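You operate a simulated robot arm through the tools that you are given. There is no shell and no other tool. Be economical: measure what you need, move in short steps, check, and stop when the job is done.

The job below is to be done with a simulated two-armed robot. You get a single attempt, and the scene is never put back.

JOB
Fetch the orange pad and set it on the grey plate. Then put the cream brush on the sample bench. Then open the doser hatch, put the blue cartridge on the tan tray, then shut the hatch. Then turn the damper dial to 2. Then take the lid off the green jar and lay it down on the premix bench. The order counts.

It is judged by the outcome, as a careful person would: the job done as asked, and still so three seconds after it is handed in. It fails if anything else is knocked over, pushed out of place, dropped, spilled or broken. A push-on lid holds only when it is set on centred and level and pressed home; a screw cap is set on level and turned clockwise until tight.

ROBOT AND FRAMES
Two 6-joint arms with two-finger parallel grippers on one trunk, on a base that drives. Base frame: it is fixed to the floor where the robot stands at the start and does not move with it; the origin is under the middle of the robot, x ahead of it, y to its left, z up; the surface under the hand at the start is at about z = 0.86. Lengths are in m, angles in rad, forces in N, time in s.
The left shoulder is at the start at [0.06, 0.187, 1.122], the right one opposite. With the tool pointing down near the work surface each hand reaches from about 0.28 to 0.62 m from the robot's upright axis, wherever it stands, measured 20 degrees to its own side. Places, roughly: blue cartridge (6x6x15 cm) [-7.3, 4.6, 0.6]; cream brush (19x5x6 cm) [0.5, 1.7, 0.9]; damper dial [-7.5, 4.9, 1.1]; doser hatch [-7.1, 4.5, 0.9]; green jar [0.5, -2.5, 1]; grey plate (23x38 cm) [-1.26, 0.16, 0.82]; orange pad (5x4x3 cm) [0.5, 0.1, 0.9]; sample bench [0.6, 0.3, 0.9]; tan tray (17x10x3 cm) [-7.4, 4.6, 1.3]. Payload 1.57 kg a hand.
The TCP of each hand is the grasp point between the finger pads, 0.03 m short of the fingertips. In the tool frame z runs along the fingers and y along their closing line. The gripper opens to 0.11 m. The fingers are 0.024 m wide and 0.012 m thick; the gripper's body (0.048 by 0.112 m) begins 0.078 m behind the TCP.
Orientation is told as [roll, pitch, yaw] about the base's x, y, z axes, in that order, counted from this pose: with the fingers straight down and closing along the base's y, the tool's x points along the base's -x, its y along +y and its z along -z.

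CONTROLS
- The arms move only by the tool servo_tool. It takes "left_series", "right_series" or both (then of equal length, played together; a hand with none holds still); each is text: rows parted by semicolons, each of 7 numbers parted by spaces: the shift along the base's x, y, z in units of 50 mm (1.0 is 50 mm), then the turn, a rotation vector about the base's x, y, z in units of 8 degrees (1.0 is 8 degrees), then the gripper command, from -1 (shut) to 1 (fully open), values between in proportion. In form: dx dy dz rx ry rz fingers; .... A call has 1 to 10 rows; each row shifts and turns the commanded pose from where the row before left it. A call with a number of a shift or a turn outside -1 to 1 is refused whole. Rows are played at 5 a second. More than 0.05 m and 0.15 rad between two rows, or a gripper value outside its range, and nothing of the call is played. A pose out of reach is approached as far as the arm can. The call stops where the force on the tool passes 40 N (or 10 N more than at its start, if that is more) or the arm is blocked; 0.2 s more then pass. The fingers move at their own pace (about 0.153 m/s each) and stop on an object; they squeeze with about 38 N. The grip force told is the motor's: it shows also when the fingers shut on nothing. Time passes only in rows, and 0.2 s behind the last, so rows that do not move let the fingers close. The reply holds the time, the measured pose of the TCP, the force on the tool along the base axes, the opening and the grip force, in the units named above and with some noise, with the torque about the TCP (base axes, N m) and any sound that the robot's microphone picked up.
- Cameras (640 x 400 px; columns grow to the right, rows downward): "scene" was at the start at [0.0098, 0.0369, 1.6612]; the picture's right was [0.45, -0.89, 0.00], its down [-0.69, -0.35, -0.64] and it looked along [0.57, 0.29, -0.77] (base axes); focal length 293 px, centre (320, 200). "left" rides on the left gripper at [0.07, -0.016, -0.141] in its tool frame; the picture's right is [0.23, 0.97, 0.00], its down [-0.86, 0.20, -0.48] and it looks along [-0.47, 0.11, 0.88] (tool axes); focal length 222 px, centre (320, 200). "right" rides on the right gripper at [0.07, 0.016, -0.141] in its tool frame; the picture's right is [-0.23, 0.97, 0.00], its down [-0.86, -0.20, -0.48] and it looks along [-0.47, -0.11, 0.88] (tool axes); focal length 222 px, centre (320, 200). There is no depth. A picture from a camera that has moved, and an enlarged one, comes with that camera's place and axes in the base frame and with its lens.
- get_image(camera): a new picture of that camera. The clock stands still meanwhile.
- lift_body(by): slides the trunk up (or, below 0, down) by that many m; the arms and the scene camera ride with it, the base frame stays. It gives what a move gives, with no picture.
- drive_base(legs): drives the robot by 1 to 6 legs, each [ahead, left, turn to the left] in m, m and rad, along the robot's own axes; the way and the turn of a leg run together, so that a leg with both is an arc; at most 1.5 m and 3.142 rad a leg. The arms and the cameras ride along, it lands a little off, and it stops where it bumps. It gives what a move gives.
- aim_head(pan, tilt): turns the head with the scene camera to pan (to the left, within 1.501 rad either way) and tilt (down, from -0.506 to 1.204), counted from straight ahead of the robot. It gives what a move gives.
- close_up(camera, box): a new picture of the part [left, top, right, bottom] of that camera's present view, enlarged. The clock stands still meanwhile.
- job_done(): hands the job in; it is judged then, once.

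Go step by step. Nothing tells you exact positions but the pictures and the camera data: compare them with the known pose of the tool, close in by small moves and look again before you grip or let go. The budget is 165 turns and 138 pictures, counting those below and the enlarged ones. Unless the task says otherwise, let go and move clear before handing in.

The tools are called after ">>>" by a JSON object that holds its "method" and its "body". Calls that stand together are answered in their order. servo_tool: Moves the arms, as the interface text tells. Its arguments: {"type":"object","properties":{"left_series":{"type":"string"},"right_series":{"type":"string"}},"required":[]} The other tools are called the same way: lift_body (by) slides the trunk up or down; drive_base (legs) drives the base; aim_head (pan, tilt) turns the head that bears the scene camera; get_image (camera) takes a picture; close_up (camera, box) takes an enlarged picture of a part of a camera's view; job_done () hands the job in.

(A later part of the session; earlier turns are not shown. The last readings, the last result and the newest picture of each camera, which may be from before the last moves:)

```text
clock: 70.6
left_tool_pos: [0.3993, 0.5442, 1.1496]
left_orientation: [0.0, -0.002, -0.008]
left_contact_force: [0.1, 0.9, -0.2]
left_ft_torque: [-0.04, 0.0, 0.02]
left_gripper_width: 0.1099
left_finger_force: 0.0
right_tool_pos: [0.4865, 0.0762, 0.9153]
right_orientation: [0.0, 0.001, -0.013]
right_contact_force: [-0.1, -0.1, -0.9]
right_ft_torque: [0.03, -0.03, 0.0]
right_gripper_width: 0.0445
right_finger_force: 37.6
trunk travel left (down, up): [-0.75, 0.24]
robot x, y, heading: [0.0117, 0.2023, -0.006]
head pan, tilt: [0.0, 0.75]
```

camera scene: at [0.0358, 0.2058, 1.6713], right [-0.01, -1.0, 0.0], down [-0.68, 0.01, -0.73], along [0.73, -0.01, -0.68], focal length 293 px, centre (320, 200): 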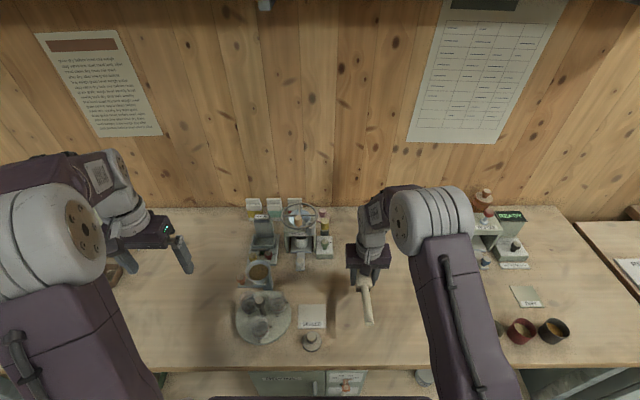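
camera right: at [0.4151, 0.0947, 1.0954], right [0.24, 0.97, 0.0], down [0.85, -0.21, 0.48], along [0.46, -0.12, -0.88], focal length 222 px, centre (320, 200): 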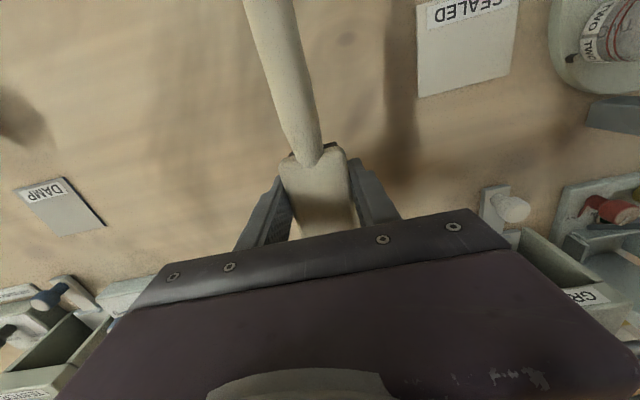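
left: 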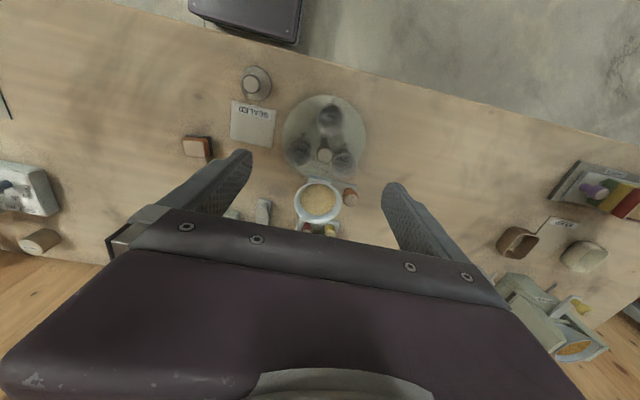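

>>> {"method": "servo_tool", "body": {"right_series": "0 0 -0.04 0 0 0 -1; 0 0 -0.04 0 0 0 -1; 0 0 0 0 0 0 -1"}}

```text
clock: 71.4
left_tool_pos: [0.401, 0.5448, 1.1491]
left_orientation: [0.001, -0.002, -0.009]
left_contact_force: [0.1, 1.1, -0.5]
left_ft_torque: [0.01, 0.02, -0.01]
left_gripper_width: 0.1098
left_finger_force: 0.2
right_tool_pos: [0.4857, 0.0766, 0.9107]
right_orientation: [0.002, -0.001, -0.014]
right_contact_force: [0.0, 0.6, -1.8]
right_ft_torque: [-0.01, -0.04, -0.02]
right_gripper_width: 0.0447
right_finger_force: 38.1
trunk travel left (down, up): [-0.75, 0.24]
robot x, y, heading: [0.0104, 0.2061, -0.008]
head pan, tilt: [0.0, 0.75]
```

>>> {"method": "servo_tool", "body": {"right_series": "0 0 -0.04 0 0 0 -1; 0 0 -0.04 0 0 0 -1; 0 0 0 0 0 0 -1"}}

>>> {"method": "close_up", "body": {"camera": "scene", "box": [310, 240, 410, 330]}}

```text
clock: 72.2
left_tool_pos: [0.4012, 0.5455, 1.1494]
left_orientation: [-0.001, -0.003, -0.009]
left_contact_force: [0.6, -0.6, -0.8]
left_ft_torque: [-0.02, -0.01, 0.0]
left_gripper_width: 0.1102
left_finger_force: 0.0
right_tool_pos: [0.4869, 0.0771, 0.9066]
right_orientation: [0.0, 0.0, -0.014]
right_contact_force: [-0.2, 0.5, -2.3]
right_ft_torque: [-0.01, -0.02, -0.01]
right_gripper_width: 0.0445
right_finger_force: 38.0
trunk travel left (down, up): [-0.75, 0.24]
robot x, y, heading: [0.0096, 0.207, -0.003]
head pan, tilt: [0.0, 0.75]
```

```text
4.44 times, centred on (360, 285) of scene
camera zoom: at [0.036, 0.2057, 1.6713], right [-0.01, -1.0, 0.0], down [-0.68, 0.01, -0.73], along [0.73, -0.01, -0.68], focal length 1302 px, centre (142, -178)
```

zoom: 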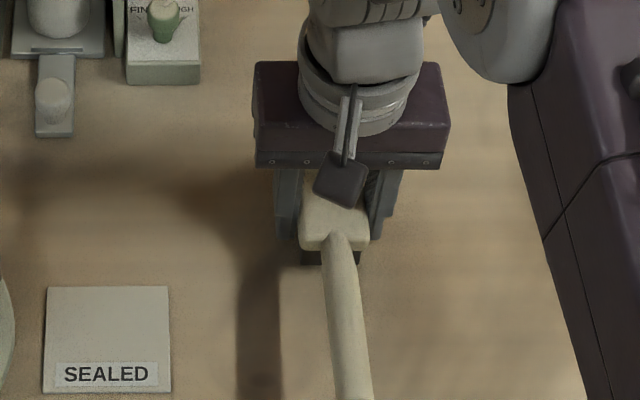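

>>> {"method": "servo_tool", "body": {"right_series": "0 0 -0.05 0 0 0 -1; 0 0 -0.05 0 0 0 -1; 0 0 0 0 0 0 -1"}}

```text
clock: 73.0
left_tool_pos: [0.4001, 0.5448, 1.1497]
left_orientation: [0.0, 0.0, -0.01]
left_contact_force: [-0.9, 0.4, 0.0]
left_ft_torque: [0.0, 0.0, 0.01]
left_gripper_width: 0.1098
left_finger_force: 0.0
right_tool_pos: [0.4868, 0.0768, 0.9026]
right_orientation: [0.001, -0.002, -0.014]
right_contact_force: [0.2, -0.6, -1.1]
right_ft_torque: [-0.01, 0.0, -0.01]
right_gripper_width: 0.0447
right_finger_force: 37.8
trunk travel left (down, up): [-0.75, 0.24]
robot x, y, heading: [0.0149, 0.2032, -0.008]
head pan, tilt: [0.0, 0.75]
```

>>> {"method": "servo_tool", "body": {"right_series": "0 0 -0.05 0 0 0 -1; 0 0 -0.05 0 0 0 -1; 0 0 0 0 0 0 -1"}}

>>> {"method": "get_image", "body": {"camera": "right"}}

```text
clock: 73.8
left_tool_pos: [0.4005, 0.544, 1.1493]
left_orientation: [0.0, -0.002, -0.009]
left_contact_force: [0.8, 0.1, 0.0]
left_ft_torque: [0.0, -0.01, 0.03]
left_gripper_width: 0.1098
left_finger_force: 0.0
right_tool_pos: [0.4867, 0.0765, 0.897]
right_orientation: [0.001, 0.0, -0.013]
right_contact_force: [-0.4, -0.5, -1.4]
right_ft_torque: [0.01, 0.01, 0.01]
right_gripper_width: 0.0448
right_finger_force: 38.0
trunk travel left (down, up): [-0.75, 0.24]
robot x, y, heading: [0.0084, 0.2046, -0.005]
head pan, tilt: [0.0, 0.75]
```

```text
101 pictures are left
camera right: at [0.4163, 0.0929, 1.0403], right [0.24, 0.97, 0.0], down [0.85, -0.21, 0.48], along [0.46, -0.12, -0.88], focal length 222 px, centre (320, 200)
```

right: 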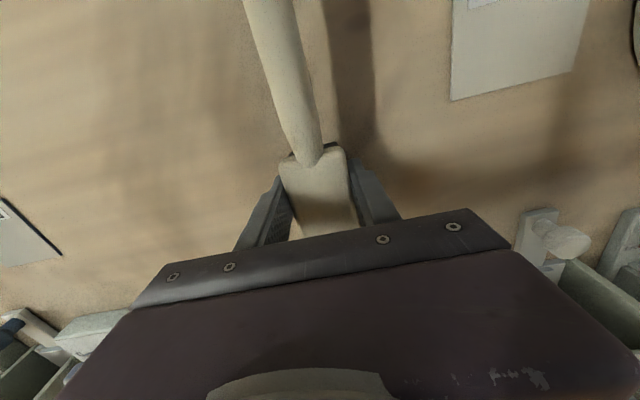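

Still no contact; the handle's shadow shows a gap. Continuing gently.

>>> {"method": "servo_tool", "body": {"right_series": "0 0 -0.06 0 0 0 -1; 0 0 -0.06 0 0 0 -1; 0 0 0 0 0 0 -1"}}

```text
clock: 74.6
left_tool_pos: [0.4009, 0.5448, 1.1506]
left_orientation: [0.0, -0.003, -0.008]
left_contact_force: [1.0, 1.6, -0.1]
left_ft_torque: [0.03, -0.03, 0.0]
left_gripper_width: 0.1102
left_finger_force: 0.1
right_tool_pos: [0.4862, 0.0762, 0.8941]
right_orientation: [-0.001, -0.001, -0.013]
right_contact_force: [0.7, -2.5, 9.4]
right_ft_torque: [-0.1, 0.22, 0.06]
right_gripper_width: 0.0447
right_finger_force: 37.9
trunk travel left (down, up): [-0.75, 0.24]
robot x, y, heading: [0.0147, 0.205, -0.006]
head pan, tilt: [0.0, 0.75]
```

Contact at z 0.894. Releasing and rising.

>>> {"method": "servo_tool", "body": {"right_series": "0 0 0.03 0 0 0 0.3; 0 0 0 0 0 0 0.3; 0 0 0.4 0 0 0 0.3; 0 0 0.9 0 0 0 0.3; 0 0 0.9 0 0 0 0.3; 0 0 0.9 0 0 0 0.3; 0 0 0.9 0 0 0 0.3; -0.7 -0.4 0.5 0 0 0 0.3; -0.7 -0.4 0 0 0 0 0.3; 0 0 0 0 0 0 0.3"}}

>>> {"method": "get_image", "body": {"camera": "scene"}}

```text
clock: 76.8
left_tool_pos: [0.401, 0.5452, 1.1493]
left_orientation: [0.0, 0.001, -0.008]
left_contact_force: [1.1, -0.4, 0.5]
left_ft_torque: [-0.02, 0.01, 0.01]
left_gripper_width: 0.1102
left_finger_force: 0.0
right_tool_pos: [0.4156, 0.0399, 1.1169]
right_orientation: [-0.001, 0.002, -0.013]
right_contact_force: [-0.6, 0.0, 0.1]
right_ft_torque: [-0.03, 0.03, 0.01]
right_gripper_width: 0.0713
right_finger_force: 0.0
trunk travel left (down, up): [-0.75, 0.24]
robot x, y, heading: [0.0103, 0.2034, -0.01]
head pan, tilt: [0.0, 0.75]
```

```text
100 pictures are left
camera scene: at [0.0374, 0.2064, 1.6713], right [-0.01, -1.0, 0.0], down [-0.68, 0.0, -0.73], along [0.73, -0.01, -0.68], focal length 293 px, centre (320, 200)
```

scene: 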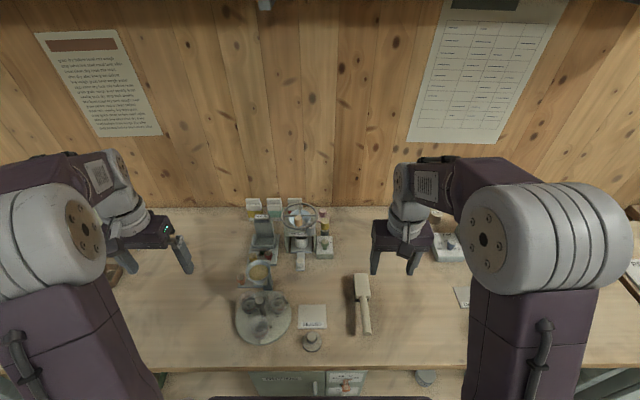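

The brush lies on the sample bench. Next is the doser area far behind-left; back off, turn and look at the way.

>>> {"method": "drive_base", "body": {"legs": [[-0.45, 0.3, 0], [0, 0, 2.6]]}}

>>> {"method": "aim_head", "body": {"pan": 0, "tilt": 0.25}}

>>> {"method": "get_image", "body": {"camera": "scene"}}

>>> {"method": "close_up", "body": {"camera": "scene", "box": [220, 60, 460, 210]}}

```text
clock: 86.2
left_tool_pos: [-0.9499, 0.3933, 1.1502]
left_orientation: [0.0, -0.001, 2.642]
left_contact_force: [-1.0, -0.2, 0.1]
left_ft_torque: [0.02, -0.01, 0.03]
left_gripper_width: 0.1098
left_finger_force: 0.0
right_tool_pos: [-0.7231, 0.85, 1.1181]
right_orientation: [0.001, -0.001, 2.636]
right_contact_force: [-0.2, 0.3, 0.1]
right_ft_torque: [-0.01, 0.01, 0.03]
right_gripper_width: 0.0713
right_finger_force: 0.1
trunk travel left (down, up): [-0.75, 0.24]
robot x, y, heading: [-0.445, 0.5146, 2.645]
head pan, tilt: [0.0, 0.75]
```

```text
clock: 87.2
left_tool_pos: [-0.951, 0.3937, 1.1494]
left_orientation: [0.0, -0.003, 2.643]
left_contact_force: [0.1, 0.0, 1.1]
left_ft_torque: [0.0, 0.0, -0.01]
left_gripper_width: 0.11
left_finger_force: 0.0
right_tool_pos: [-0.723, 0.8486, 1.1181]
right_orientation: [0.0, 0.0, 2.635]
right_contact_force: [-0.1, -0.9, -0.2]
right_ft_torque: [-0.01, 0.0, 0.01]
right_gripper_width: 0.0716
right_finger_force: 0.0
trunk travel left (down, up): [-0.75, 0.24]
robot x, y, heading: [-0.4493, 0.5107, 2.641]
head pan, tilt: [0.0, 0.25]
```

```text
99 pictures are left
camera scene: at [-0.4743, 0.5307, 1.7164], right [0.48, 0.88, 0.0], down [0.22, -0.12, -0.97], along [-0.85, 0.46, -0.25], focal length 293 px, centre (320, 200)
```

scene: 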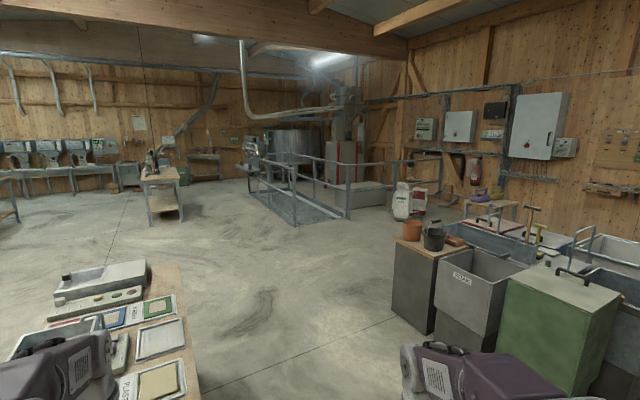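

```text
2.67 times, centred on (340, 135) of scene
camera zoom: at [-0.4743, 0.5307, 1.7164], right [0.48, 0.88, 0.0], down [0.22, -0.12, -0.97], along [-0.85, 0.46, -0.25], focal length 781 px, centre (267, 373)
```

zoom: 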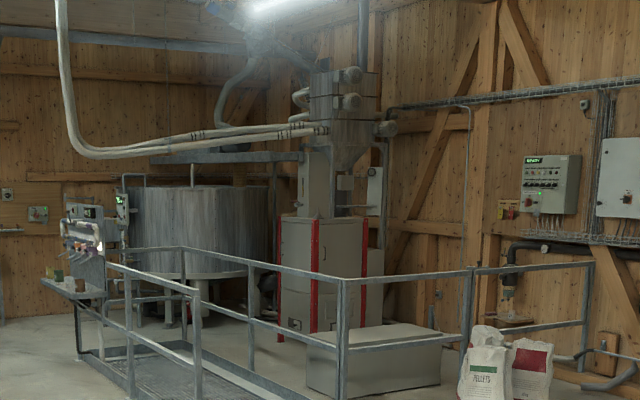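

The doser is at the red-trimmed cabinet behind the railings. I'll drive down the corridor between the plate table and the bins, then look again.

>>> {"method": "drive_base", "body": {"legs": [[0.6, -0.6, 0], [0, 0, 0.5], [1.5, 0, 0], [1.3, 0, 0]]}}

>>> {"method": "aim_head", "body": {"pan": -0.6, "tilt": 0.3}}

>>> {"method": "get_image", "body": {"camera": "scene"}}

>>> {"method": "close_up", "body": {"camera": "scene", "box": [200, 60, 440, 210]}}

```text
clock: 106.4
left_tool_pos: [-3.896, 1.0249, 1.1495]
left_orientation: [0.0, -0.002, 3.131]
left_contact_force: [0.0, -0.1, -0.1]
left_ft_torque: [-0.02, -0.01, 0.02]
left_gripper_width: 0.11
left_finger_force: 0.1
right_tool_pos: [-3.908, 1.5327, 1.1186]
right_orientation: [-0.001, 0.0, 3.123]
right_contact_force: [-0.4, 0.3, 0.3]
right_ft_torque: [-0.01, -0.02, -0.04]
right_gripper_width: 0.0717
right_finger_force: 0.0
trunk travel left (down, up): [-0.75, 0.24]
robot x, y, heading: [-3.5062, 1.3677, 3.134]
head pan, tilt: [0.0, 0.25]
```

```text
clock: 107.4
left_tool_pos: [-3.8954, 1.0244, 1.1497]
left_orientation: [0.0, -0.002, 3.129]
left_contact_force: [-0.1, -0.2, 0.5]
left_ft_torque: [0.01, -0.02, 0.0]
left_gripper_width: 0.1101
left_finger_force: 0.1
right_tool_pos: [-3.9086, 1.5328, 1.1179]
right_orientation: [-0.001, 0.0, 3.124]
right_contact_force: [1.6, 0.4, -0.2]
right_ft_torque: [0.0, 0.0, 0.02]
right_gripper_width: 0.0713
right_finger_force: 0.0
trunk travel left (down, up): [-0.75, 0.24]
robot x, y, heading: [-3.5062, 1.365, 3.133]
head pan, tilt: [-0.6, 0.3]
```

```text
97 pictures are left
camera scene: at [-3.5211, 1.4205, 1.7117], right [0.57, 0.82, 0.0], down [0.24, -0.17, -0.96], along [-0.78, 0.55, -0.3], focal length 293 px, centre (320, 200)
```

scene: 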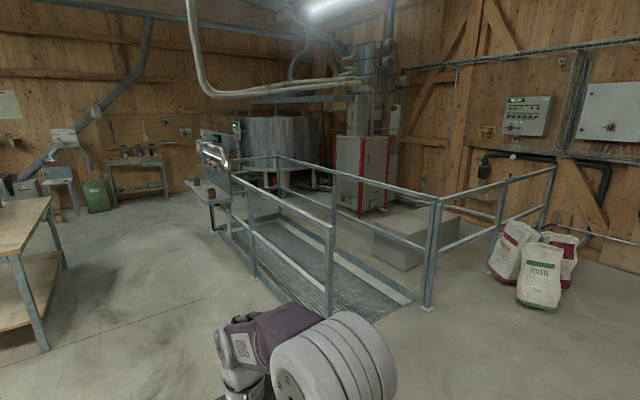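

```text
2.67 times, centred on (320, 135) of scene
camera zoom: at [-3.5211, 1.4205, 1.7117], right [0.57, 0.82, 0.0], down [0.24, -0.17, -0.96], along [-0.78, 0.55, -0.3], focal length 781 px, centre (320, 373)
```

zoom: 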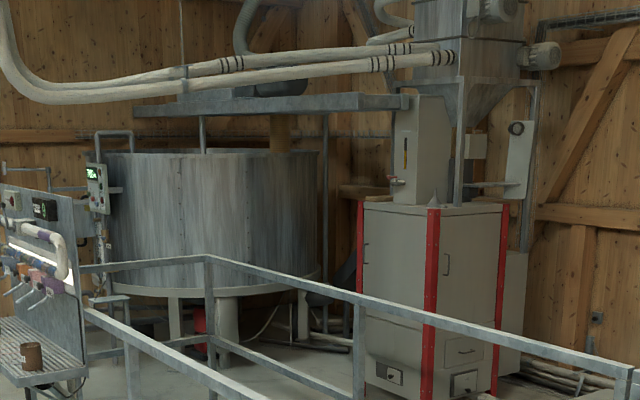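

The red-trimmed cabinet at about (−7.2, 4.7) is where the doser items should be. Zooming in on it.

>>> {"method": "close_up", "body": {"camera": "scene", "box": [320, 90, 420, 220]}}

>>> {"method": "close_up", "body": {"camera": "scene", "box": [200, 140, 460, 330]}}

```text
3.08 times, centred on (370, 155) of scene
camera zoom: at [-3.5211, 1.4205, 1.7117], right [0.57, 0.82, 0.0], down [0.24, -0.17, -0.96], along [-0.78, 0.55, -0.3], focal length 901 px, centre (166, 338)
```

zoom: 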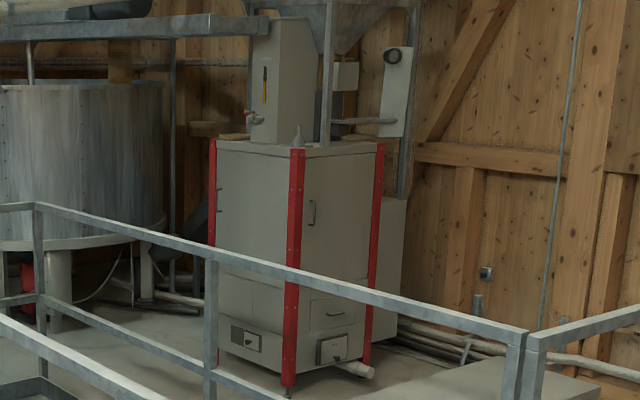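

```text
2.11 times, centred on (330, 235) of scene
camera zoom: at [-3.5211, 1.4205, 1.7117], right [0.57, 0.82, 0.0], down [0.24, -0.17, -0.96], along [-0.78, 0.55, -0.3], focal length 617 px, centre (299, 126)
```

zoom: 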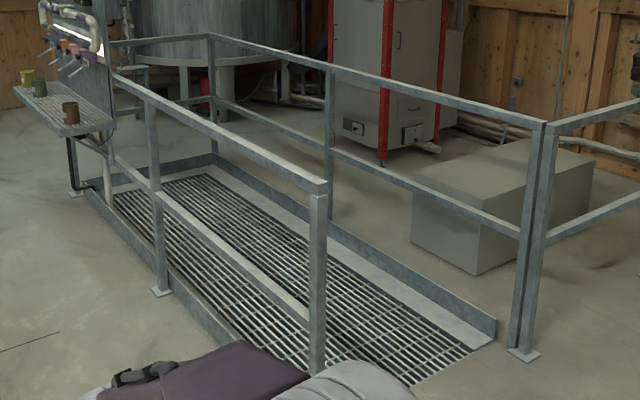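

The rail encloses a dead-end walkway (y 2.7–3.5); the cabinet front faces it across another rail. I need a way around the back end, so I'll drive along the corridor to about (−7.0, 1.6) and look.

>>> {"method": "drive_base", "body": {"legs": [[1.5, -0.1, 0], [1.5, -0.1, 0], [0.4, 0, 0]]}}

>>> {"method": "aim_head", "body": {"pan": -1.0, "tilt": 0.3}}

>>> {"method": "get_image", "body": {"camera": "scene"}}

```text
refused: leg 1 is longer than a leg can be; nothing moved
```

```text
clock: 108.3
left_tool_pos: [-3.897, 1.0252, 1.1496]
left_orientation: [-0.001, -0.002, 3.131]
left_contact_force: [0.5, -0.3, 0.1]
left_ft_torque: [0.0, 0.02, 0.01]
left_gripper_width: 0.1102
left_finger_force: 0.0
right_tool_pos: [-3.9081, 1.5327, 1.118]
right_orientation: [0.0, 0.001, 3.123]
right_contact_force: [-0.5, 0.0, -1.5]
right_ft_torque: [0.0, 0.0, 0.0]
right_gripper_width: 0.0718
right_finger_force: 0.1
trunk travel left (down, up): [-0.75, 0.24]
robot x, y, heading: [-3.5035, 1.367, 3.133]
head pan, tilt: [-1.0, 0.3]
```

```text
93 pictures are left
camera scene: at [-3.4945, 1.4461, 1.7117], right [0.85, 0.53, 0.0], down [0.16, -0.25, -0.96], along [-0.51, 0.81, -0.3], focal length 293 px, centre (320, 200)
```

scene: 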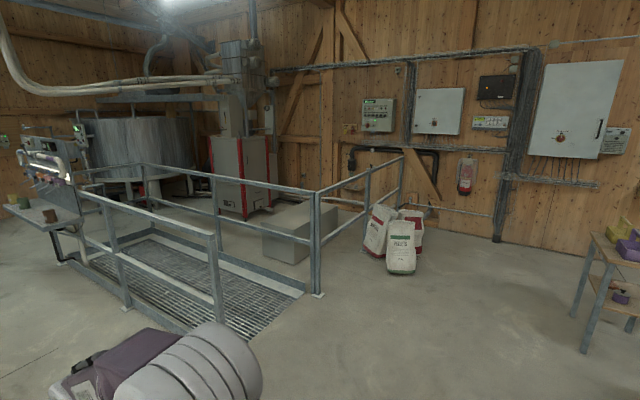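

That picture shows the right side closed off by the fence, bags and wall. Driving the left corridor with shorter legs.

>>> {"method": "drive_base", "body": {"legs": [[1.2, -0.1, 0], [1.2, -0.1, 0], [1.0, 0, 0]]}}

>>> {"method": "get_image", "body": {"camera": "scene"}}

```text
clock: 124.8
left_tool_pos: [-7.2618, 1.1379, 1.1493]
left_orientation: [0.001, -0.002, -3.109]
left_contact_force: [-0.8, 0.1, -0.2]
left_ft_torque: [0.01, 0.0, 0.01]
left_gripper_width: 0.1099
left_finger_force: 0.0
right_tool_pos: [-7.297, 1.6444, 1.1177]
right_orientation: [0.0, 0.001, -3.114]
right_contact_force: [-0.2, 0.1, -0.1]
right_ft_torque: [0.02, -0.01, 0.0]
right_gripper_width: 0.0718
right_finger_force: 0.0
trunk travel left (down, up): [-0.75, 0.24]
robot x, y, heading: [-6.8889, 1.4972, -3.103]
head pan, tilt: [-1.0, 0.3]
```

```text
92 pictures are left
camera scene: at [-6.8792, 1.5765, 1.7117], right [0.82, 0.57, 0.0], down [0.17, -0.24, -0.96], along [-0.54, 0.79, -0.3], focal length 293 px, centre (320, 200)
```

scene: 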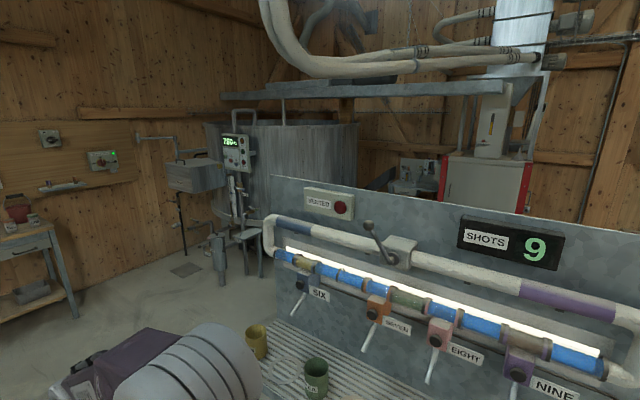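

The console blocks directly; there is a gap to its left at x ≈ −8.4. Driving past the console and turning to face +y.

>>> {"method": "drive_base", "body": {"legs": [[1.4, -0.05, 0], [0, 0, -1.61]]}}

>>> {"method": "aim_head", "body": {"pan": -0.3, "tilt": 0.45}}

>>> {"method": "get_image", "body": {"camera": "scene"}}

```text
clock: 135.7
left_tool_pos: [-8.6263, 1.9046, 1.1499]
left_orientation: [-0.001, 0.0, 1.542]
left_contact_force: [0.0, -0.1, 0.7]
left_ft_torque: [0.02, 0.01, 0.01]
left_gripper_width: 0.11
left_finger_force: 0.2
right_tool_pos: [-8.1196, 1.9086, 1.1174]
right_orientation: [-0.001, 0.001, 1.536]
right_contact_force: [0.5, -0.7, -0.1]
right_ft_torque: [-0.02, -0.04, -0.01]
right_gripper_width: 0.0715
right_finger_force: 0.1
trunk travel left (down, up): [-0.75, 0.24]
robot x, y, heading: [-8.2898, 1.5107, 1.542]
head pan, tilt: [-1.0, 0.3]
```

```text
clock: 136.8
left_tool_pos: [-8.6271, 1.9044, 1.149]
left_orientation: [0.0, -0.002, 1.543]
left_contact_force: [0.0, 0.4, -0.7]
left_ft_torque: [0.02, 0.0, 0.0]
left_gripper_width: 0.11
left_finger_force: 0.0
right_tool_pos: [-8.1194, 1.909, 1.1186]
right_orientation: [0.001, 0.0, 1.535]
right_contact_force: [0.4, -1.1, -1.2]
right_ft_torque: [0.02, -0.04, -0.03]
right_gripper_width: 0.0716
right_finger_force: 0.1
trunk travel left (down, up): [-0.75, 0.24]
robot x, y, heading: [-8.2943, 1.5086, 1.536]
head pan, tilt: [-0.3, 0.45]
```

```text
91 pictures are left
camera scene: at [-8.2637, 1.538, 1.6978], right [0.95, -0.32, 0.0], down [-0.14, -0.41, -0.9], along [0.29, 0.85, -0.44], focal length 293 px, centre (320, 200)
```

scene: 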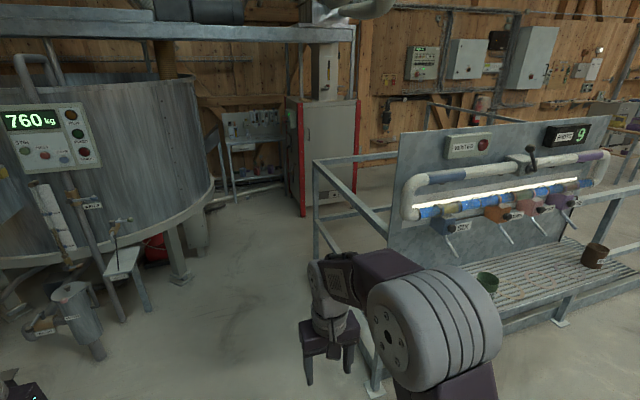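

I see a small unit on a stand between the tank and the cabinet. Zooming in there.

>>> {"method": "close_up", "body": {"camera": "scene", "box": [200, 80, 380, 230]}}

```text
2.67 times, centred on (290, 155) of scene
camera zoom: at [-8.2637, 1.538, 1.6978], right [0.95, -0.32, 0.0], down [-0.14, -0.41, -0.9], along [0.29, 0.85, -0.44], focal length 781 px, centre (400, 320)
```

zoom: 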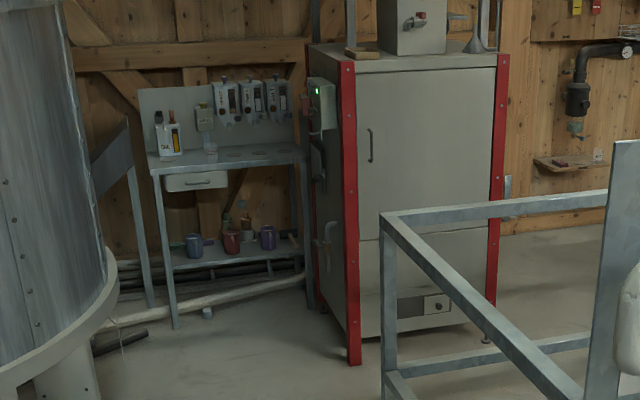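

The cabinet is the doser: door (hatch) on its −y face, control box with dial on its −x face, tray on top-left. I'll drive up through the gap.

>>> {"method": "drive_base", "body": {"legs": [[1.45, 0, 0.03], [0.5, -0.3, 0]]}}

>>> {"method": "aim_head", "body": {"pan": -0.5, "tilt": 0.5}}

>>> {"method": "get_image", "body": {"camera": "scene"}}

```text
clock: 146.9
left_tool_pos: [-8.3537, 3.8435, 1.1504]
left_orientation: [0.0, -0.001, 1.595]
left_contact_force: [0.0, -0.1, -0.5]
left_ft_torque: [0.01, -0.02, -0.02]
left_gripper_width: 0.11
left_finger_force: 0.1
right_tool_pos: [-7.8465, 3.8745, 1.1178]
right_orientation: [0.0, 0.002, 1.589]
right_contact_force: [-0.5, 0.0, 0.2]
right_ft_torque: [0.01, 0.02, 0.01]
right_gripper_width: 0.0717
right_finger_force: 0.1
trunk travel left (down, up): [-0.75, 0.24]
robot x, y, heading: [-7.9986, 3.4653, 1.597]
head pan, tilt: [-0.3, 0.45]
```

```text
clock: 147.6
left_tool_pos: [-8.353, 3.843, 1.1496]
left_orientation: [-0.001, -0.003, 1.596]
left_contact_force: [-0.1, -0.4, -0.1]
left_ft_torque: [-0.01, 0.04, 0.0]
left_gripper_width: 0.1102
left_finger_force: 0.0
right_tool_pos: [-7.8465, 3.8753, 1.1177]
right_orientation: [-0.001, 0.0, 1.591]
right_contact_force: [0.8, 0.0, -0.4]
right_ft_torque: [0.0, -0.03, 0.03]
right_gripper_width: 0.0715
right_finger_force: 0.1
trunk travel left (down, up): [-0.75, 0.24]
robot x, y, heading: [-7.9996, 3.4654, 1.593]
head pan, tilt: [-0.499, 0.499]
```

```text
89 pictures are left
camera scene: at [-7.9544, 3.4895, 1.6933], right [0.89, -0.46, 0.0], down [-0.22, -0.43, -0.88], along [0.4, 0.78, -0.48], focal length 293 px, centre (320, 200)
```

scene: 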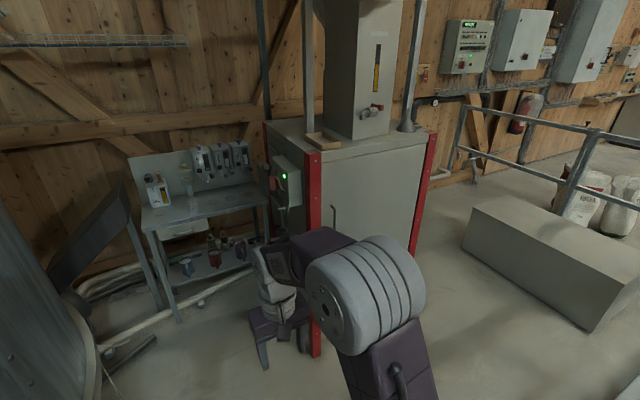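

>>> {"method": "close_up", "body": {"camera": "scene", "box": [240, 100, 450, 260]}}

```text
2.50 times, centred on (345, 180) of scene
camera zoom: at [-7.9544, 3.4895, 1.6933], right [0.89, -0.46, 0.0], down [-0.22, -0.43, -0.88], along [0.4, 0.78, -0.48], focal length 732 px, centre (258, 250)
```

zoom: 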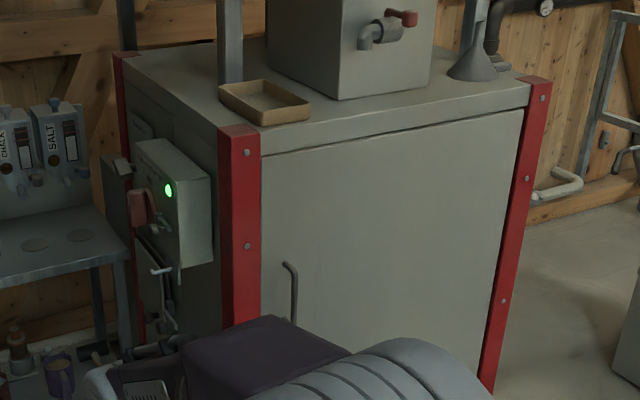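

Door handle is near (−7.39, 4.45, z 0.93–1.06), hinge on the right near x −6.87; the tray sits on the front-left top corner. I'll turn the right hand so the fingers point forward (+y).

>>> {"method": "servo_tool", "body": {"right_series": "0 0.2 0 0.95 0 0 0.3; 0 0.2 0 0.95 0 0 0.3; 0 0.2 0 0.95 0 0 0.3; 0 0.2 0 0.95 0 0 0.3; 0 0.2 0 0.95 0 0 0.3; 0 0.2 0 0.95 0 0 0.3; 0 0.2 0 0.95 0 0 0.3; 0 0.2 0 0.95 0 0 0.3; 0 0.2 0 0.95 0 0 0.3; 0 0.2 0 0.95 0 0 0.3"}}

>>> {"method": "servo_tool", "body": {"right_series": "0 0.2 -0.4 0.95 0 0 0.3; 0 0.2 -0.4 0.8 0 0 0.3; 0 0 -0.6 0 0 0 0.3; 0 0 -0.6 0 0 0 0.3; 0 0 -0.4 0 0 0 0.3; 0 0 0 0 0 0 0.3"}}

>>> {"method": "get_image", "body": {"camera": "right"}}

```text
clock: 149.8
left_tool_pos: [-8.353, 3.8434, 1.15]
left_orientation: [0.0, 0.0, 1.597]
left_contact_force: [0.4, 0.1, -0.5]
left_ft_torque: [-0.02, -0.02, 0.04]
left_gripper_width: 0.11
left_finger_force: 0.1
right_tool_pos: [-7.8211, 3.9506, 1.1161]
right_orientation: [-0.146, -1.003, 1.607]
right_contact_force: [0.1, -0.8, -0.7]
right_ft_torque: [-0.02, -0.03, 0.02]
right_gripper_width: 0.0717
right_finger_force: 0.1
right hand out of reach, approached as far as the arm can: row 5, 6, 7, 8
trunk travel left (down, up): [-0.75, 0.24]
robot x, y, heading: [-7.994, 3.4667, 1.587]
head pan, tilt: [-0.499, 0.499]
```

```text
clock: 151.2
left_tool_pos: [-8.3521, 3.843, 1.1503]
left_orientation: [0.001, -0.002, 1.596]
left_contact_force: [-0.6, -0.6, 0.1]
left_ft_torque: [0.03, -0.01, 0.01]
left_gripper_width: 0.11
left_finger_force: 0.1
right_tool_pos: [-7.8562, 4.0397, 1.0827]
right_orientation: [-0.215, -1.238, 1.667]
right_contact_force: [1.5, -0.1, 0.6]
right_ft_torque: [0.01, 0.0, -0.01]
right_gripper_width: 0.0715
right_finger_force: 0.0
right hand out of reach, approached as far as the arm can: row 1, 2, 3, 4, 5
trunk travel left (down, up): [-0.75, 0.24]
robot x, y, heading: [-7.9993, 3.4679, 1.594]
head pan, tilt: [-0.499, 0.499]
```

```text
87 pictures are left
camera right: at [-7.8882, 3.8854, 1.062], right [-0.97, 0.18, 0.15], down [0.11, -0.19, 0.97], along [0.2, 0.96, 0.17], focal length 222 px, centre (320, 200)
```

right: 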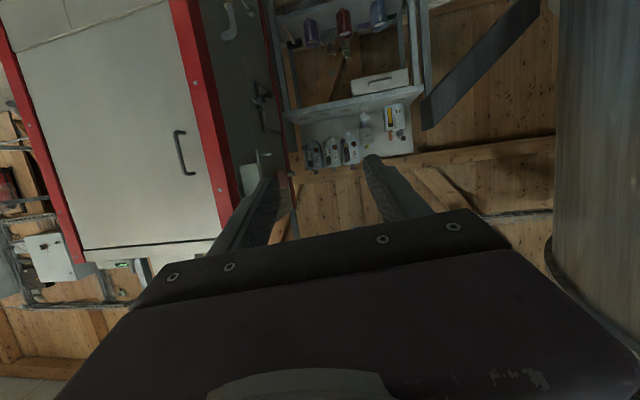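

The pose is too close to the body; I'll extend forward, where the level-hand pose should be reachable.

>>> {"method": "servo_tool", "body": {"right_series": "0 0.7 0 0 0 0 0.3; 0 0.7 0 0 0 0 0.3; 0 0.7 0 0 0 0 0.3; 0 0.7 0 0 0 0 0.3; 0 0 0 0 0 0 0.3; 0 0 0 0 0 0 0.3"}}

```text
clock: 152.6
left_tool_pos: [-8.3532, 3.8432, 1.1489]
left_orientation: [-0.001, -0.004, 1.596]
left_contact_force: [0.1, 0.0, 0.5]
left_ft_torque: [0.0, -0.02, 0.02]
left_gripper_width: 0.1099
left_finger_force: 0.1
right_tool_pos: [-7.8592, 4.1788, 1.083]
right_orientation: [-0.174, -1.246, 1.633]
right_contact_force: [-0.8, 0.0, -0.3]
right_ft_torque: [0.0, 0.02, -0.03]
right_gripper_width: 0.0714
right_finger_force: 0.0
trunk travel left (down, up): [-0.75, 0.24]
robot x, y, heading: [-7.9968, 3.4658, 1.596]
head pan, tilt: [-0.499, 0.499]
```

Now finish levelling the hand and lower it to about z 1.0.

>>> {"method": "servo_tool", "body": {"right_series": "0 0 -0.3 0.75 0 0.3 0.3; 0 0 -0.3 0.75 0 0.3 0.3; 0 0 -0.4 0.75 0 0.25 0.3; 0 0 -0.4 0 0 0 0.3; 0 0 -0.2 0 0 0 0.3; 0 0 0 0 0 0 0.3"}}

```text
clock: 154.0
left_tool_pos: [-8.3529, 3.8441, 1.1492]
left_orientation: [0.001, -0.002, 1.596]
left_contact_force: [-0.6, 0.1, -0.6]
left_ft_torque: [0.03, -0.01, 0.01]
left_gripper_width: 0.11
left_finger_force: 0.0
right_tool_pos: [-7.9145, 4.1615, 1.0014]
right_orientation: [-1.429, -1.531, 2.994]
right_contact_force: [0.6, 0.0, -0.8]
right_ft_torque: [0.01, -0.01, 0.0]
right_gripper_width: 0.0716
right_finger_force: 0.1
right hand out of reach, approached as far as the arm can: row 2, 3, 4
trunk travel left (down, up): [-0.75, 0.24]
robot x, y, heading: [-7.9975, 3.4666, 1.6]
head pan, tilt: [-0.499, 0.499]
```

The hand is now level, pointing at +y. I'll reposition the base slightly right of the gap and turn a bit toward the door.

>>> {"method": "drive_base", "body": {"legs": [[0.2, -0.158, 0], [0, 0, -0.3]]}}

>>> {"method": "aim_head", "body": {"pan": -0.2, "tilt": 0.75}}

>>> {"method": "get_image", "body": {"camera": "scene"}}

>>> {"method": "get_image", "body": {"camera": "right"}}

```text
clock: 156.8
left_tool_pos: [-8.0723, 4.1342, 1.1492]
left_orientation: [0.001, 0.0, 1.292]
left_contact_force: [0.4, 0.1, 0.5]
left_ft_torque: [-0.02, 0.02, -0.02]
left_gripper_width: 0.1099
left_finger_force: 0.1
right_tool_pos: [-7.5584, 4.3094, 1.0001]
right_orientation: [-1.414, -1.531, 2.678]
right_contact_force: [0.1, -0.4, -0.9]
right_ft_torque: [-0.01, 0.04, 0.05]
right_gripper_width: 0.0716
right_finger_force: 0.1
trunk travel left (down, up): [-0.75, 0.24]
robot x, y, heading: [-7.8473, 3.6699, 1.291]
head pan, tilt: [-0.499, 0.499]
```

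```text
clock: 157.6
left_tool_pos: [-8.0731, 4.1342, 1.149]
left_orientation: [0.0, -0.002, 1.294]
left_contact_force: [-0.5, 0.7, 1.1]
left_ft_torque: [0.02, 0.0, 0.0]
left_gripper_width: 0.1103
left_finger_force: 0.0
right_tool_pos: [-7.5599, 4.3092, 1.0008]
right_orientation: [-1.423, -1.529, 2.686]
right_contact_force: [1.2, 0.1, 0.1]
right_ft_torque: [-0.01, 0.0, 0.04]
right_gripper_width: 0.0715
right_finger_force: 0.1
trunk travel left (down, up): [-0.75, 0.24]
robot x, y, heading: [-7.8524, 3.6693, 1.296]
head pan, tilt: [-0.201, 0.75]
```

```text
86 pictures are left
camera scene: at [-7.8243, 3.6861, 1.6714], right [0.89, -0.46, 0.0], down [-0.31, -0.61, -0.73], along [0.34, 0.65, -0.68], focal length 293 px, centre (320, 200)
```

scene: 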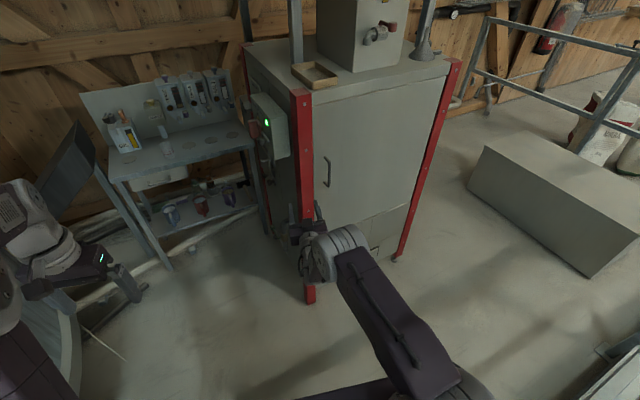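

```text
85 pictures are left
camera right: at [-7.6169, 4.1767, 0.933], right [-0.94, 0.3, 0.19], down [0.01, -0.5, 0.86], along [0.35, 0.81, 0.46], focal length 222 px, centre (320, 200)
```

right: 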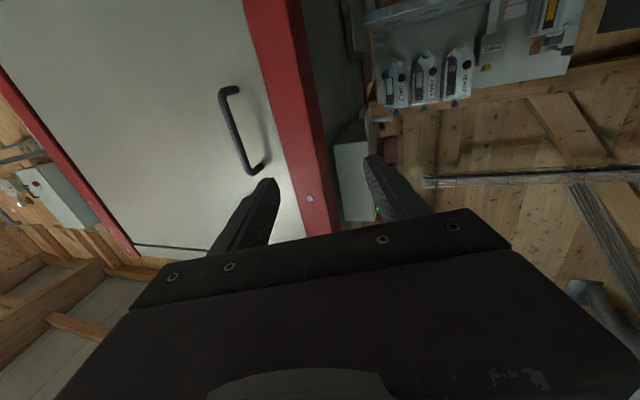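

Handle is at about (−7.395, 4.455), z 0.92–1.035. I'll square the hand to the door and bring it in front of the handle.

>>> {"method": "servo_tool", "body": {"right_series": "0 -0.3 -0.1 0 0 0.7 0.9; 0.4 -0.3 -0.1 0 0 0.7 0.9; 0.6 -0.3 -0.1 0 0 0.7 0.9; 0.7 -0.2 -0.1 0 0 0 0.9; 0.7 -0.1 0 0 0 0 0.9; 0 0 0 0 0 0 0.9"}}

>>> {"method": "get_image", "body": {"camera": "right"}}

```text
clock: 159.0
left_tool_pos: [-8.0731, 4.134, 1.1488]
left_orientation: [0.001, -0.002, 1.294]
left_contact_force: [-0.9, -0.3, -0.7]
left_ft_torque: [0.0, -0.05, 0.0]
left_gripper_width: 0.1099
left_finger_force: 0.0
right_tool_pos: [-7.563, 4.3046, 0.9949]
right_orientation: [-1.368, -1.525, 2.634]
right_contact_force: [-0.4, 0.0, -0.2]
right_ft_torque: [0.05, -0.01, -0.04]
right_gripper_width: 0.1045
right_finger_force: 0.1
right hand out of reach, approached as far as the arm can: row 1, 2, 3, 4, 5
trunk travel left (down, up): [-0.75, 0.24]
robot x, y, heading: [-7.8471, 3.6672, 1.294]
head pan, tilt: [-0.201, 0.75]
```

```text
84 pictures are left
camera right: at [-7.6188, 4.172, 0.9265], right [-0.94, 0.3, 0.18], down [0.01, -0.5, 0.87], along [0.35, 0.82, 0.46], focal length 222 px, centre (320, 200)
```

right: 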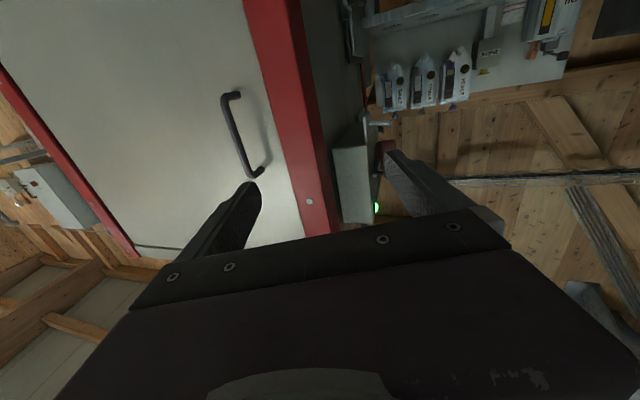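

The arm refuses that combination; I'll test plain translations to learn what limits it.

>>> {"method": "servo_tool", "body": {"right_series": "0.5 0 0 0 0 0 0.9; 0.5 0 0 0 0 0 0.9; 0.5 0 0 0 0 0 0.9; 0 0 0 0 0 0 0.9"}}

>>> {"method": "servo_tool", "body": {"right_series": "0 0 0.5 0 0 0 0.9; 0 0 0.5 0 0 0 0.9; 0 0 0 0 0 0 0.9"}}

```text
clock: 160.0
left_tool_pos: [-8.0728, 4.1344, 1.1488]
left_orientation: [-0.002, -0.003, 1.293]
left_contact_force: [0.3, 0.3, 0.2]
left_ft_torque: [0.01, 0.03, 0.01]
left_gripper_width: 0.1099
left_finger_force: 0.1
right_tool_pos: [-7.5628, 4.304, 0.995]
right_orientation: [-1.377, -1.526, 2.643]
right_contact_force: [0.7, 0.4, -0.4]
right_ft_torque: [0.01, 0.0, -0.01]
right_gripper_width: 0.1044
right_finger_force: 0.0
right hand out of reach, approached as far as the arm can: row 1, 2, 3
trunk travel left (down, up): [-0.75, 0.24]
robot x, y, heading: [-7.8478, 3.6659, 1.297]
head pan, tilt: [-0.201, 0.75]
```

```text
clock: 160.8
left_tool_pos: [-8.0739, 4.134, 1.1495]
left_orientation: [-0.001, -0.001, 1.293]
left_contact_force: [-0.2, 0.2, 0.0]
left_ft_torque: [0.03, 0.03, 0.0]
left_gripper_width: 0.1102
left_finger_force: 0.1
right_tool_pos: [-7.5756, 4.3068, 1.0439]
right_orientation: [-1.376, -1.531, 2.663]
right_contact_force: [0.2, 0.1, 0.8]
right_ft_torque: [0.02, 0.0, 0.01]
right_gripper_width: 0.1045
right_finger_force: 0.0
right hand out of reach, approached as far as the arm can: row 1
trunk travel left (down, up): [-0.75, 0.24]
robot x, y, heading: [-7.8503, 3.6684, 1.293]
head pan, tilt: [-0.201, 0.75]
```

Testing whether turning the hand to the right frees it.

>>> {"method": "servo_tool", "body": {"right_series": "0 0 0 0 0 -0.7 0.9; 0.5 0 0 0 0 -0.7 0.9; 0.5 0 0 0 0 0 0.9; 0 0 0 0 0 0 0.9"}}

>>> {"method": "get_image", "body": {"camera": "scene"}}

```text
clock: 161.8
left_tool_pos: [-8.0742, 4.1342, 1.149]
left_orientation: [0.001, -0.003, 1.294]
left_contact_force: [0.4, -0.5, -0.3]
left_ft_torque: [-0.02, -0.02, 0.02]
left_gripper_width: 0.11
left_finger_force: 0.0
right_tool_pos: [-7.5241, 4.3068, 1.0454]
right_orientation: [-1.416, -1.524, 2.516]
right_contact_force: [0.2, 0.0, 0.2]
right_ft_torque: [0.02, 0.01, -0.01]
right_gripper_width: 0.1048
right_finger_force: 0.1
trunk travel left (down, up): [-0.75, 0.24]
robot x, y, heading: [-7.8448, 3.6665, 1.293]
head pan, tilt: [-0.201, 0.75]
```

```text
83 pictures are left
camera scene: at [-7.8253, 3.6862, 1.6714], right [0.89, -0.46, 0.0], down [-0.31, -0.61, -0.73], along [0.34, 0.65, -0.68], focal length 293 px, centre (320, 200)
```

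scene: 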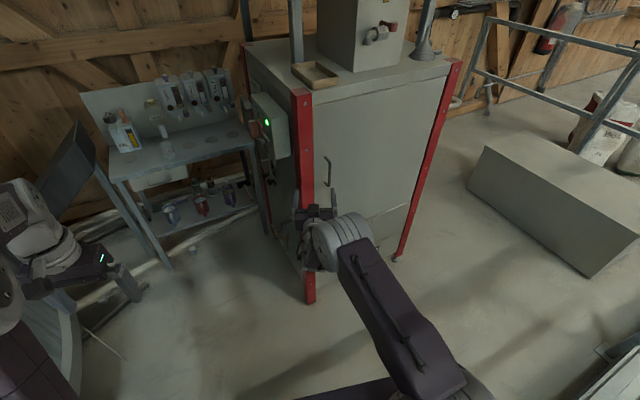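

The right wrist can only point to the right of its arm's line, so the left hand (mirror case) suits this door better. First I park the right arm: tool back down, retracted and raised.

>>> {"method": "servo_tool", "body": {"right_series": "0 -0.2 0.1 -0.85 0.43 0 0.3; 0 -0.2 0.1 -0.85 0.43 0 0.3; 0 -0.2 0.1 -0.85 0.43 0 0.3; 0 -0.2 0.1 -0.85 0.43 0 0.3; 0 -0.2 0.1 -0.85 0.43 0 0.3; 0 -0.2 0.1 -0.85 0.43 0 0.3; 0 -0.2 0.1 -0.85 0.43 0 0.3; 0 -0.2 0.1 -0.85 0.43 0 0.3; 0 -0.2 0.1 -0.85 0.43 0 0.3; 0 -0.2 0.1 -0.85 0.43 0 0.3"}}

>>> {"method": "servo_tool", "body": {"right_series": "0 -0.3 0.3 -0.85 0.43 0 0.3; 0 -0.3 0.3 -0.7 0.35 0 0.3; -0.2 -0.7 0.3 0 0 0 0.3; -0.2 -0.7 0.3 0 0 0 0.3; -0.2 -0.7 0.2 0 0 0 0.3; 0 0 0 0 0 0 0.3"}}

```text
clock: 164.0
left_tool_pos: [-8.0717, 4.1337, 1.1487]
left_orientation: [0.0, 0.0, 1.292]
left_contact_force: [0.8, -0.4, 0.6]
left_ft_torque: [0.0, -0.01, 0.0]
left_gripper_width: 0.1099
left_finger_force: 0.0
right_tool_pos: [-7.5158, 4.2104, 1.0907]
right_orientation: [-0.049, -0.318, 1.146]
right_contact_force: [0.2, -1.0, -0.3]
right_ft_torque: [0.03, -0.01, -0.04]
right_gripper_width: 0.0716
right_finger_force: 0.0
right hand out of reach, approached as far as the arm can: row 7
trunk travel left (down, up): [-0.75, 0.24]
robot x, y, heading: [-7.8489, 3.6693, 1.294]
head pan, tilt: [-0.201, 0.75]
```

```text
clock: 165.4
left_tool_pos: [-8.0732, 4.1332, 1.1492]
left_orientation: [-0.001, 0.0, 1.293]
left_contact_force: [0.0, 0.7, -0.7]
left_ft_torque: [-0.01, 0.0, -0.04]
left_gripper_width: 0.1099
left_finger_force: 0.2
right_tool_pos: [-7.5448, 4.0756, 1.1619]
right_orientation: [-0.039, -0.078, 1.143]
right_contact_force: [0.5, 0.0, 0.7]
right_ft_torque: [-0.02, 0.0, -0.01]
right_gripper_width: 0.0715
right_finger_force: 0.1
trunk travel left (down, up): [-0.75, 0.24]
robot x, y, heading: [-7.8472, 3.669, 1.291]
head pan, tilt: [-0.201, 0.75]
```

>>> {"method": "servo_tool", "body": {"right_series": "-0.2 -0.7 0.2 0 0 0 0.3; -0.2 -0.7 0.2 0 0 0 0.3; -0.2 -0.7 0.2 0 0 0 0.3; 0 0 0 0 0 0 0.3"}}

>>> {"method": "drive_base", "body": {"legs": [[0.09, 0, 0], [0, 0, -0.79]]}}

>>> {"method": "aim_head", "body": {"pan": 0.7, "tilt": 0.75}}

>>> {"method": "get_image", "body": {"camera": "scene"}}

```text
clock: 166.4
left_tool_pos: [-8.0729, 4.1345, 1.1499]
left_orientation: [0.0, -0.001, 1.294]
left_contact_force: [-0.4, 1.5, -0.3]
left_ft_torque: [-0.01, 0.01, 0.0]
left_gripper_width: 0.1102
left_finger_force: 0.0
right_tool_pos: [-7.5762, 3.9694, 1.1923]
right_orientation: [-0.043, -0.08, 1.141]
right_contact_force: [-0.9, -0.5, -0.3]
right_ft_torque: [-0.01, -0.03, 0.02]
right_gripper_width: 0.0716
right_finger_force: 0.0
trunk travel left (down, up): [-0.75, 0.24]
robot x, y, heading: [-7.8512, 3.6683, 1.291]
head pan, tilt: [-0.201, 0.75]
```

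```text
clock: 169.6
left_tool_pos: [-7.6463, 4.2405, 1.1499]
left_orientation: [0.0, -0.001, 0.492]
left_contact_force: [-0.1, 0.2, 0.3]
left_ft_torque: [0.01, -0.02, 0.01]
left_gripper_width: 0.1098
left_finger_force: 0.1
right_tool_pos: [-7.4191, 3.7696, 1.1915]
right_orientation: [-0.04, -0.079, 0.344]
right_contact_force: [-0.3, 0.0, -1.0]
right_ft_torque: [-0.03, 0.01, -0.01]
right_gripper_width: 0.0717
right_finger_force: 0.2
trunk travel left (down, up): [-0.75, 0.24]
robot x, y, heading: [-7.8254, 3.7552, 0.496]
head pan, tilt: [-0.201, 0.75]
```

```text
clock: 170.8
left_tool_pos: [-7.6457, 4.2411, 1.1486]
left_orientation: [0.0, -0.001, 0.491]
left_contact_force: [0.3, 0.0, -0.1]
left_ft_torque: [-0.02, 0.0, 0.0]
left_gripper_width: 0.1101
left_finger_force: 0.1
right_tool_pos: [-7.4182, 3.7699, 1.1919]
right_orientation: [-0.04, -0.077, 0.341]
right_contact_force: [0.6, -0.1, 0.6]
right_ft_torque: [0.01, -0.01, 0.03]
right_gripper_width: 0.0712
right_finger_force: 0.1
trunk travel left (down, up): [-0.75, 0.24]
robot x, y, heading: [-7.8231, 3.7491, 0.492]
head pan, tilt: [0.7, 0.75]
```

```text
82 pictures are left
camera scene: at [-7.8435, 3.8052, 1.6713], right [0.93, -0.37, 0.0], down [-0.25, -0.63, -0.73], along [0.27, 0.68, -0.68], focal length 293 px, centre (320, 200)
```

scene: 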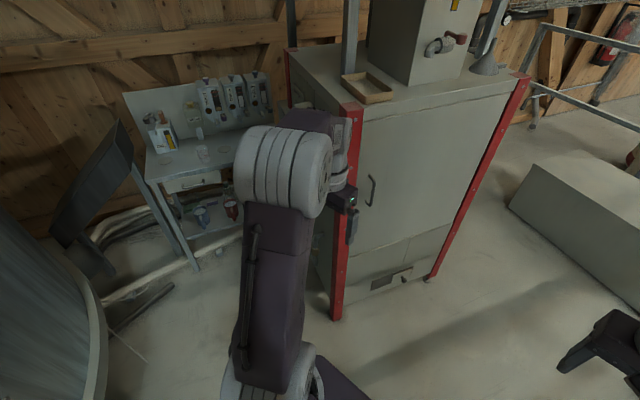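

Left arm in place. Yawing the left hand to face the door and bringing it in front of the handle.

>>> {"method": "servo_tool", "body": {"left_series": "0.4 0 -0.1 0 0 0.96 0.5; 0.5 0 -0.1 0 0 0.96 0.5; 0.5 0 -0.2 0 0 0.96 0.5; 0.5 0 -0.2 0 0 0.96 0.5; 0.5 0 -0.2 0 0 0.96 0.5; 0.5 0 -0.2 0 0 0.96 0.5; 0.5 0 -0.2 0 0 0.96 0.5; 0.5 0.2 -0.2 0 0 0.96 0.5; 0.3 0.2 0 0 0 0 0.5; 0 0 0 0 0 0 0.5"}}

>>> {"method": "servo_tool", "body": {"left_series": "0 0 0 0.95 0 0 0.5; 0 0 0 0.95 0 0 0.5; 0 0 0 0.95 0 0 0.5; 0 0 0 0.95 0 0 0.5; 0 0 0 0.95 0 0 0.5; 0 0 0 0.95 0 0 0.5; 0 0 0 0.95 0 0 0.5; 0 0 0 0.95 0 0 0.5; 0 0 0 0.95 0 0 0.5; 0 0 0 0.95 0 0 0.5"}}

>>> {"method": "get_image", "body": {"camera": "scene"}}

```text
clock: 173.0
left_tool_pos: [-7.4367, 4.2585, 1.0797]
left_orientation: [0.0, -0.002, 1.566]
left_contact_force: [0.0, -0.2, -0.4]
left_ft_torque: [0.03, 0.01, 0.0]
left_gripper_width: 0.0825
left_finger_force: 0.1
right_tool_pos: [-7.4187, 3.7695, 1.1918]
right_orientation: [-0.039, -0.078, 0.342]
right_contact_force: [0.6, 0.1, 0.1]
right_ft_torque: [-0.01, -0.02, 0.0]
right_gripper_width: 0.0717
right_finger_force: 0.0
trunk travel left (down, up): [-0.75, 0.24]
robot x, y, heading: [-7.82, 3.7552, 0.495]
head pan, tilt: [0.7, 0.75]
```

```text
clock: 175.2
left_tool_pos: [-7.4357, 4.2607, 1.0803]
left_orientation: [0.019, -1.332, 1.55]
left_contact_force: [0.3, -0.7, -0.2]
left_ft_torque: [0.01, -0.04, 0.03]
left_gripper_width: 0.0825
left_finger_force: 0.0
right_tool_pos: [-7.4172, 3.7694, 1.1911]
right_orientation: [-0.04, -0.08, 0.345]
right_contact_force: [-0.1, -0.3, -0.8]
right_ft_torque: [0.01, 0.03, 0.0]
right_gripper_width: 0.0719
right_finger_force: 0.1
trunk travel left (down, up): [-0.75, 0.24]
robot x, y, heading: [-7.8258, 3.7542, 0.495]
head pan, tilt: [0.7, 0.75]
```

```text
81 pictures are left
camera scene: at [-7.8429, 3.8052, 1.6714], right [0.93, -0.37, 0.0], down [-0.25, -0.63, -0.73], along [0.27, 0.68, -0.68], focal length 293 px, centre (320, 200)
```

scene: 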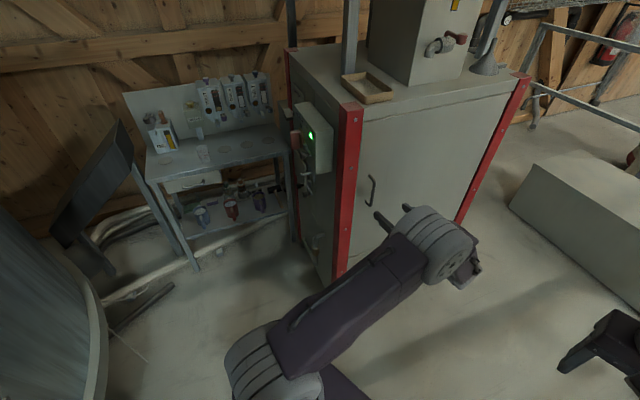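

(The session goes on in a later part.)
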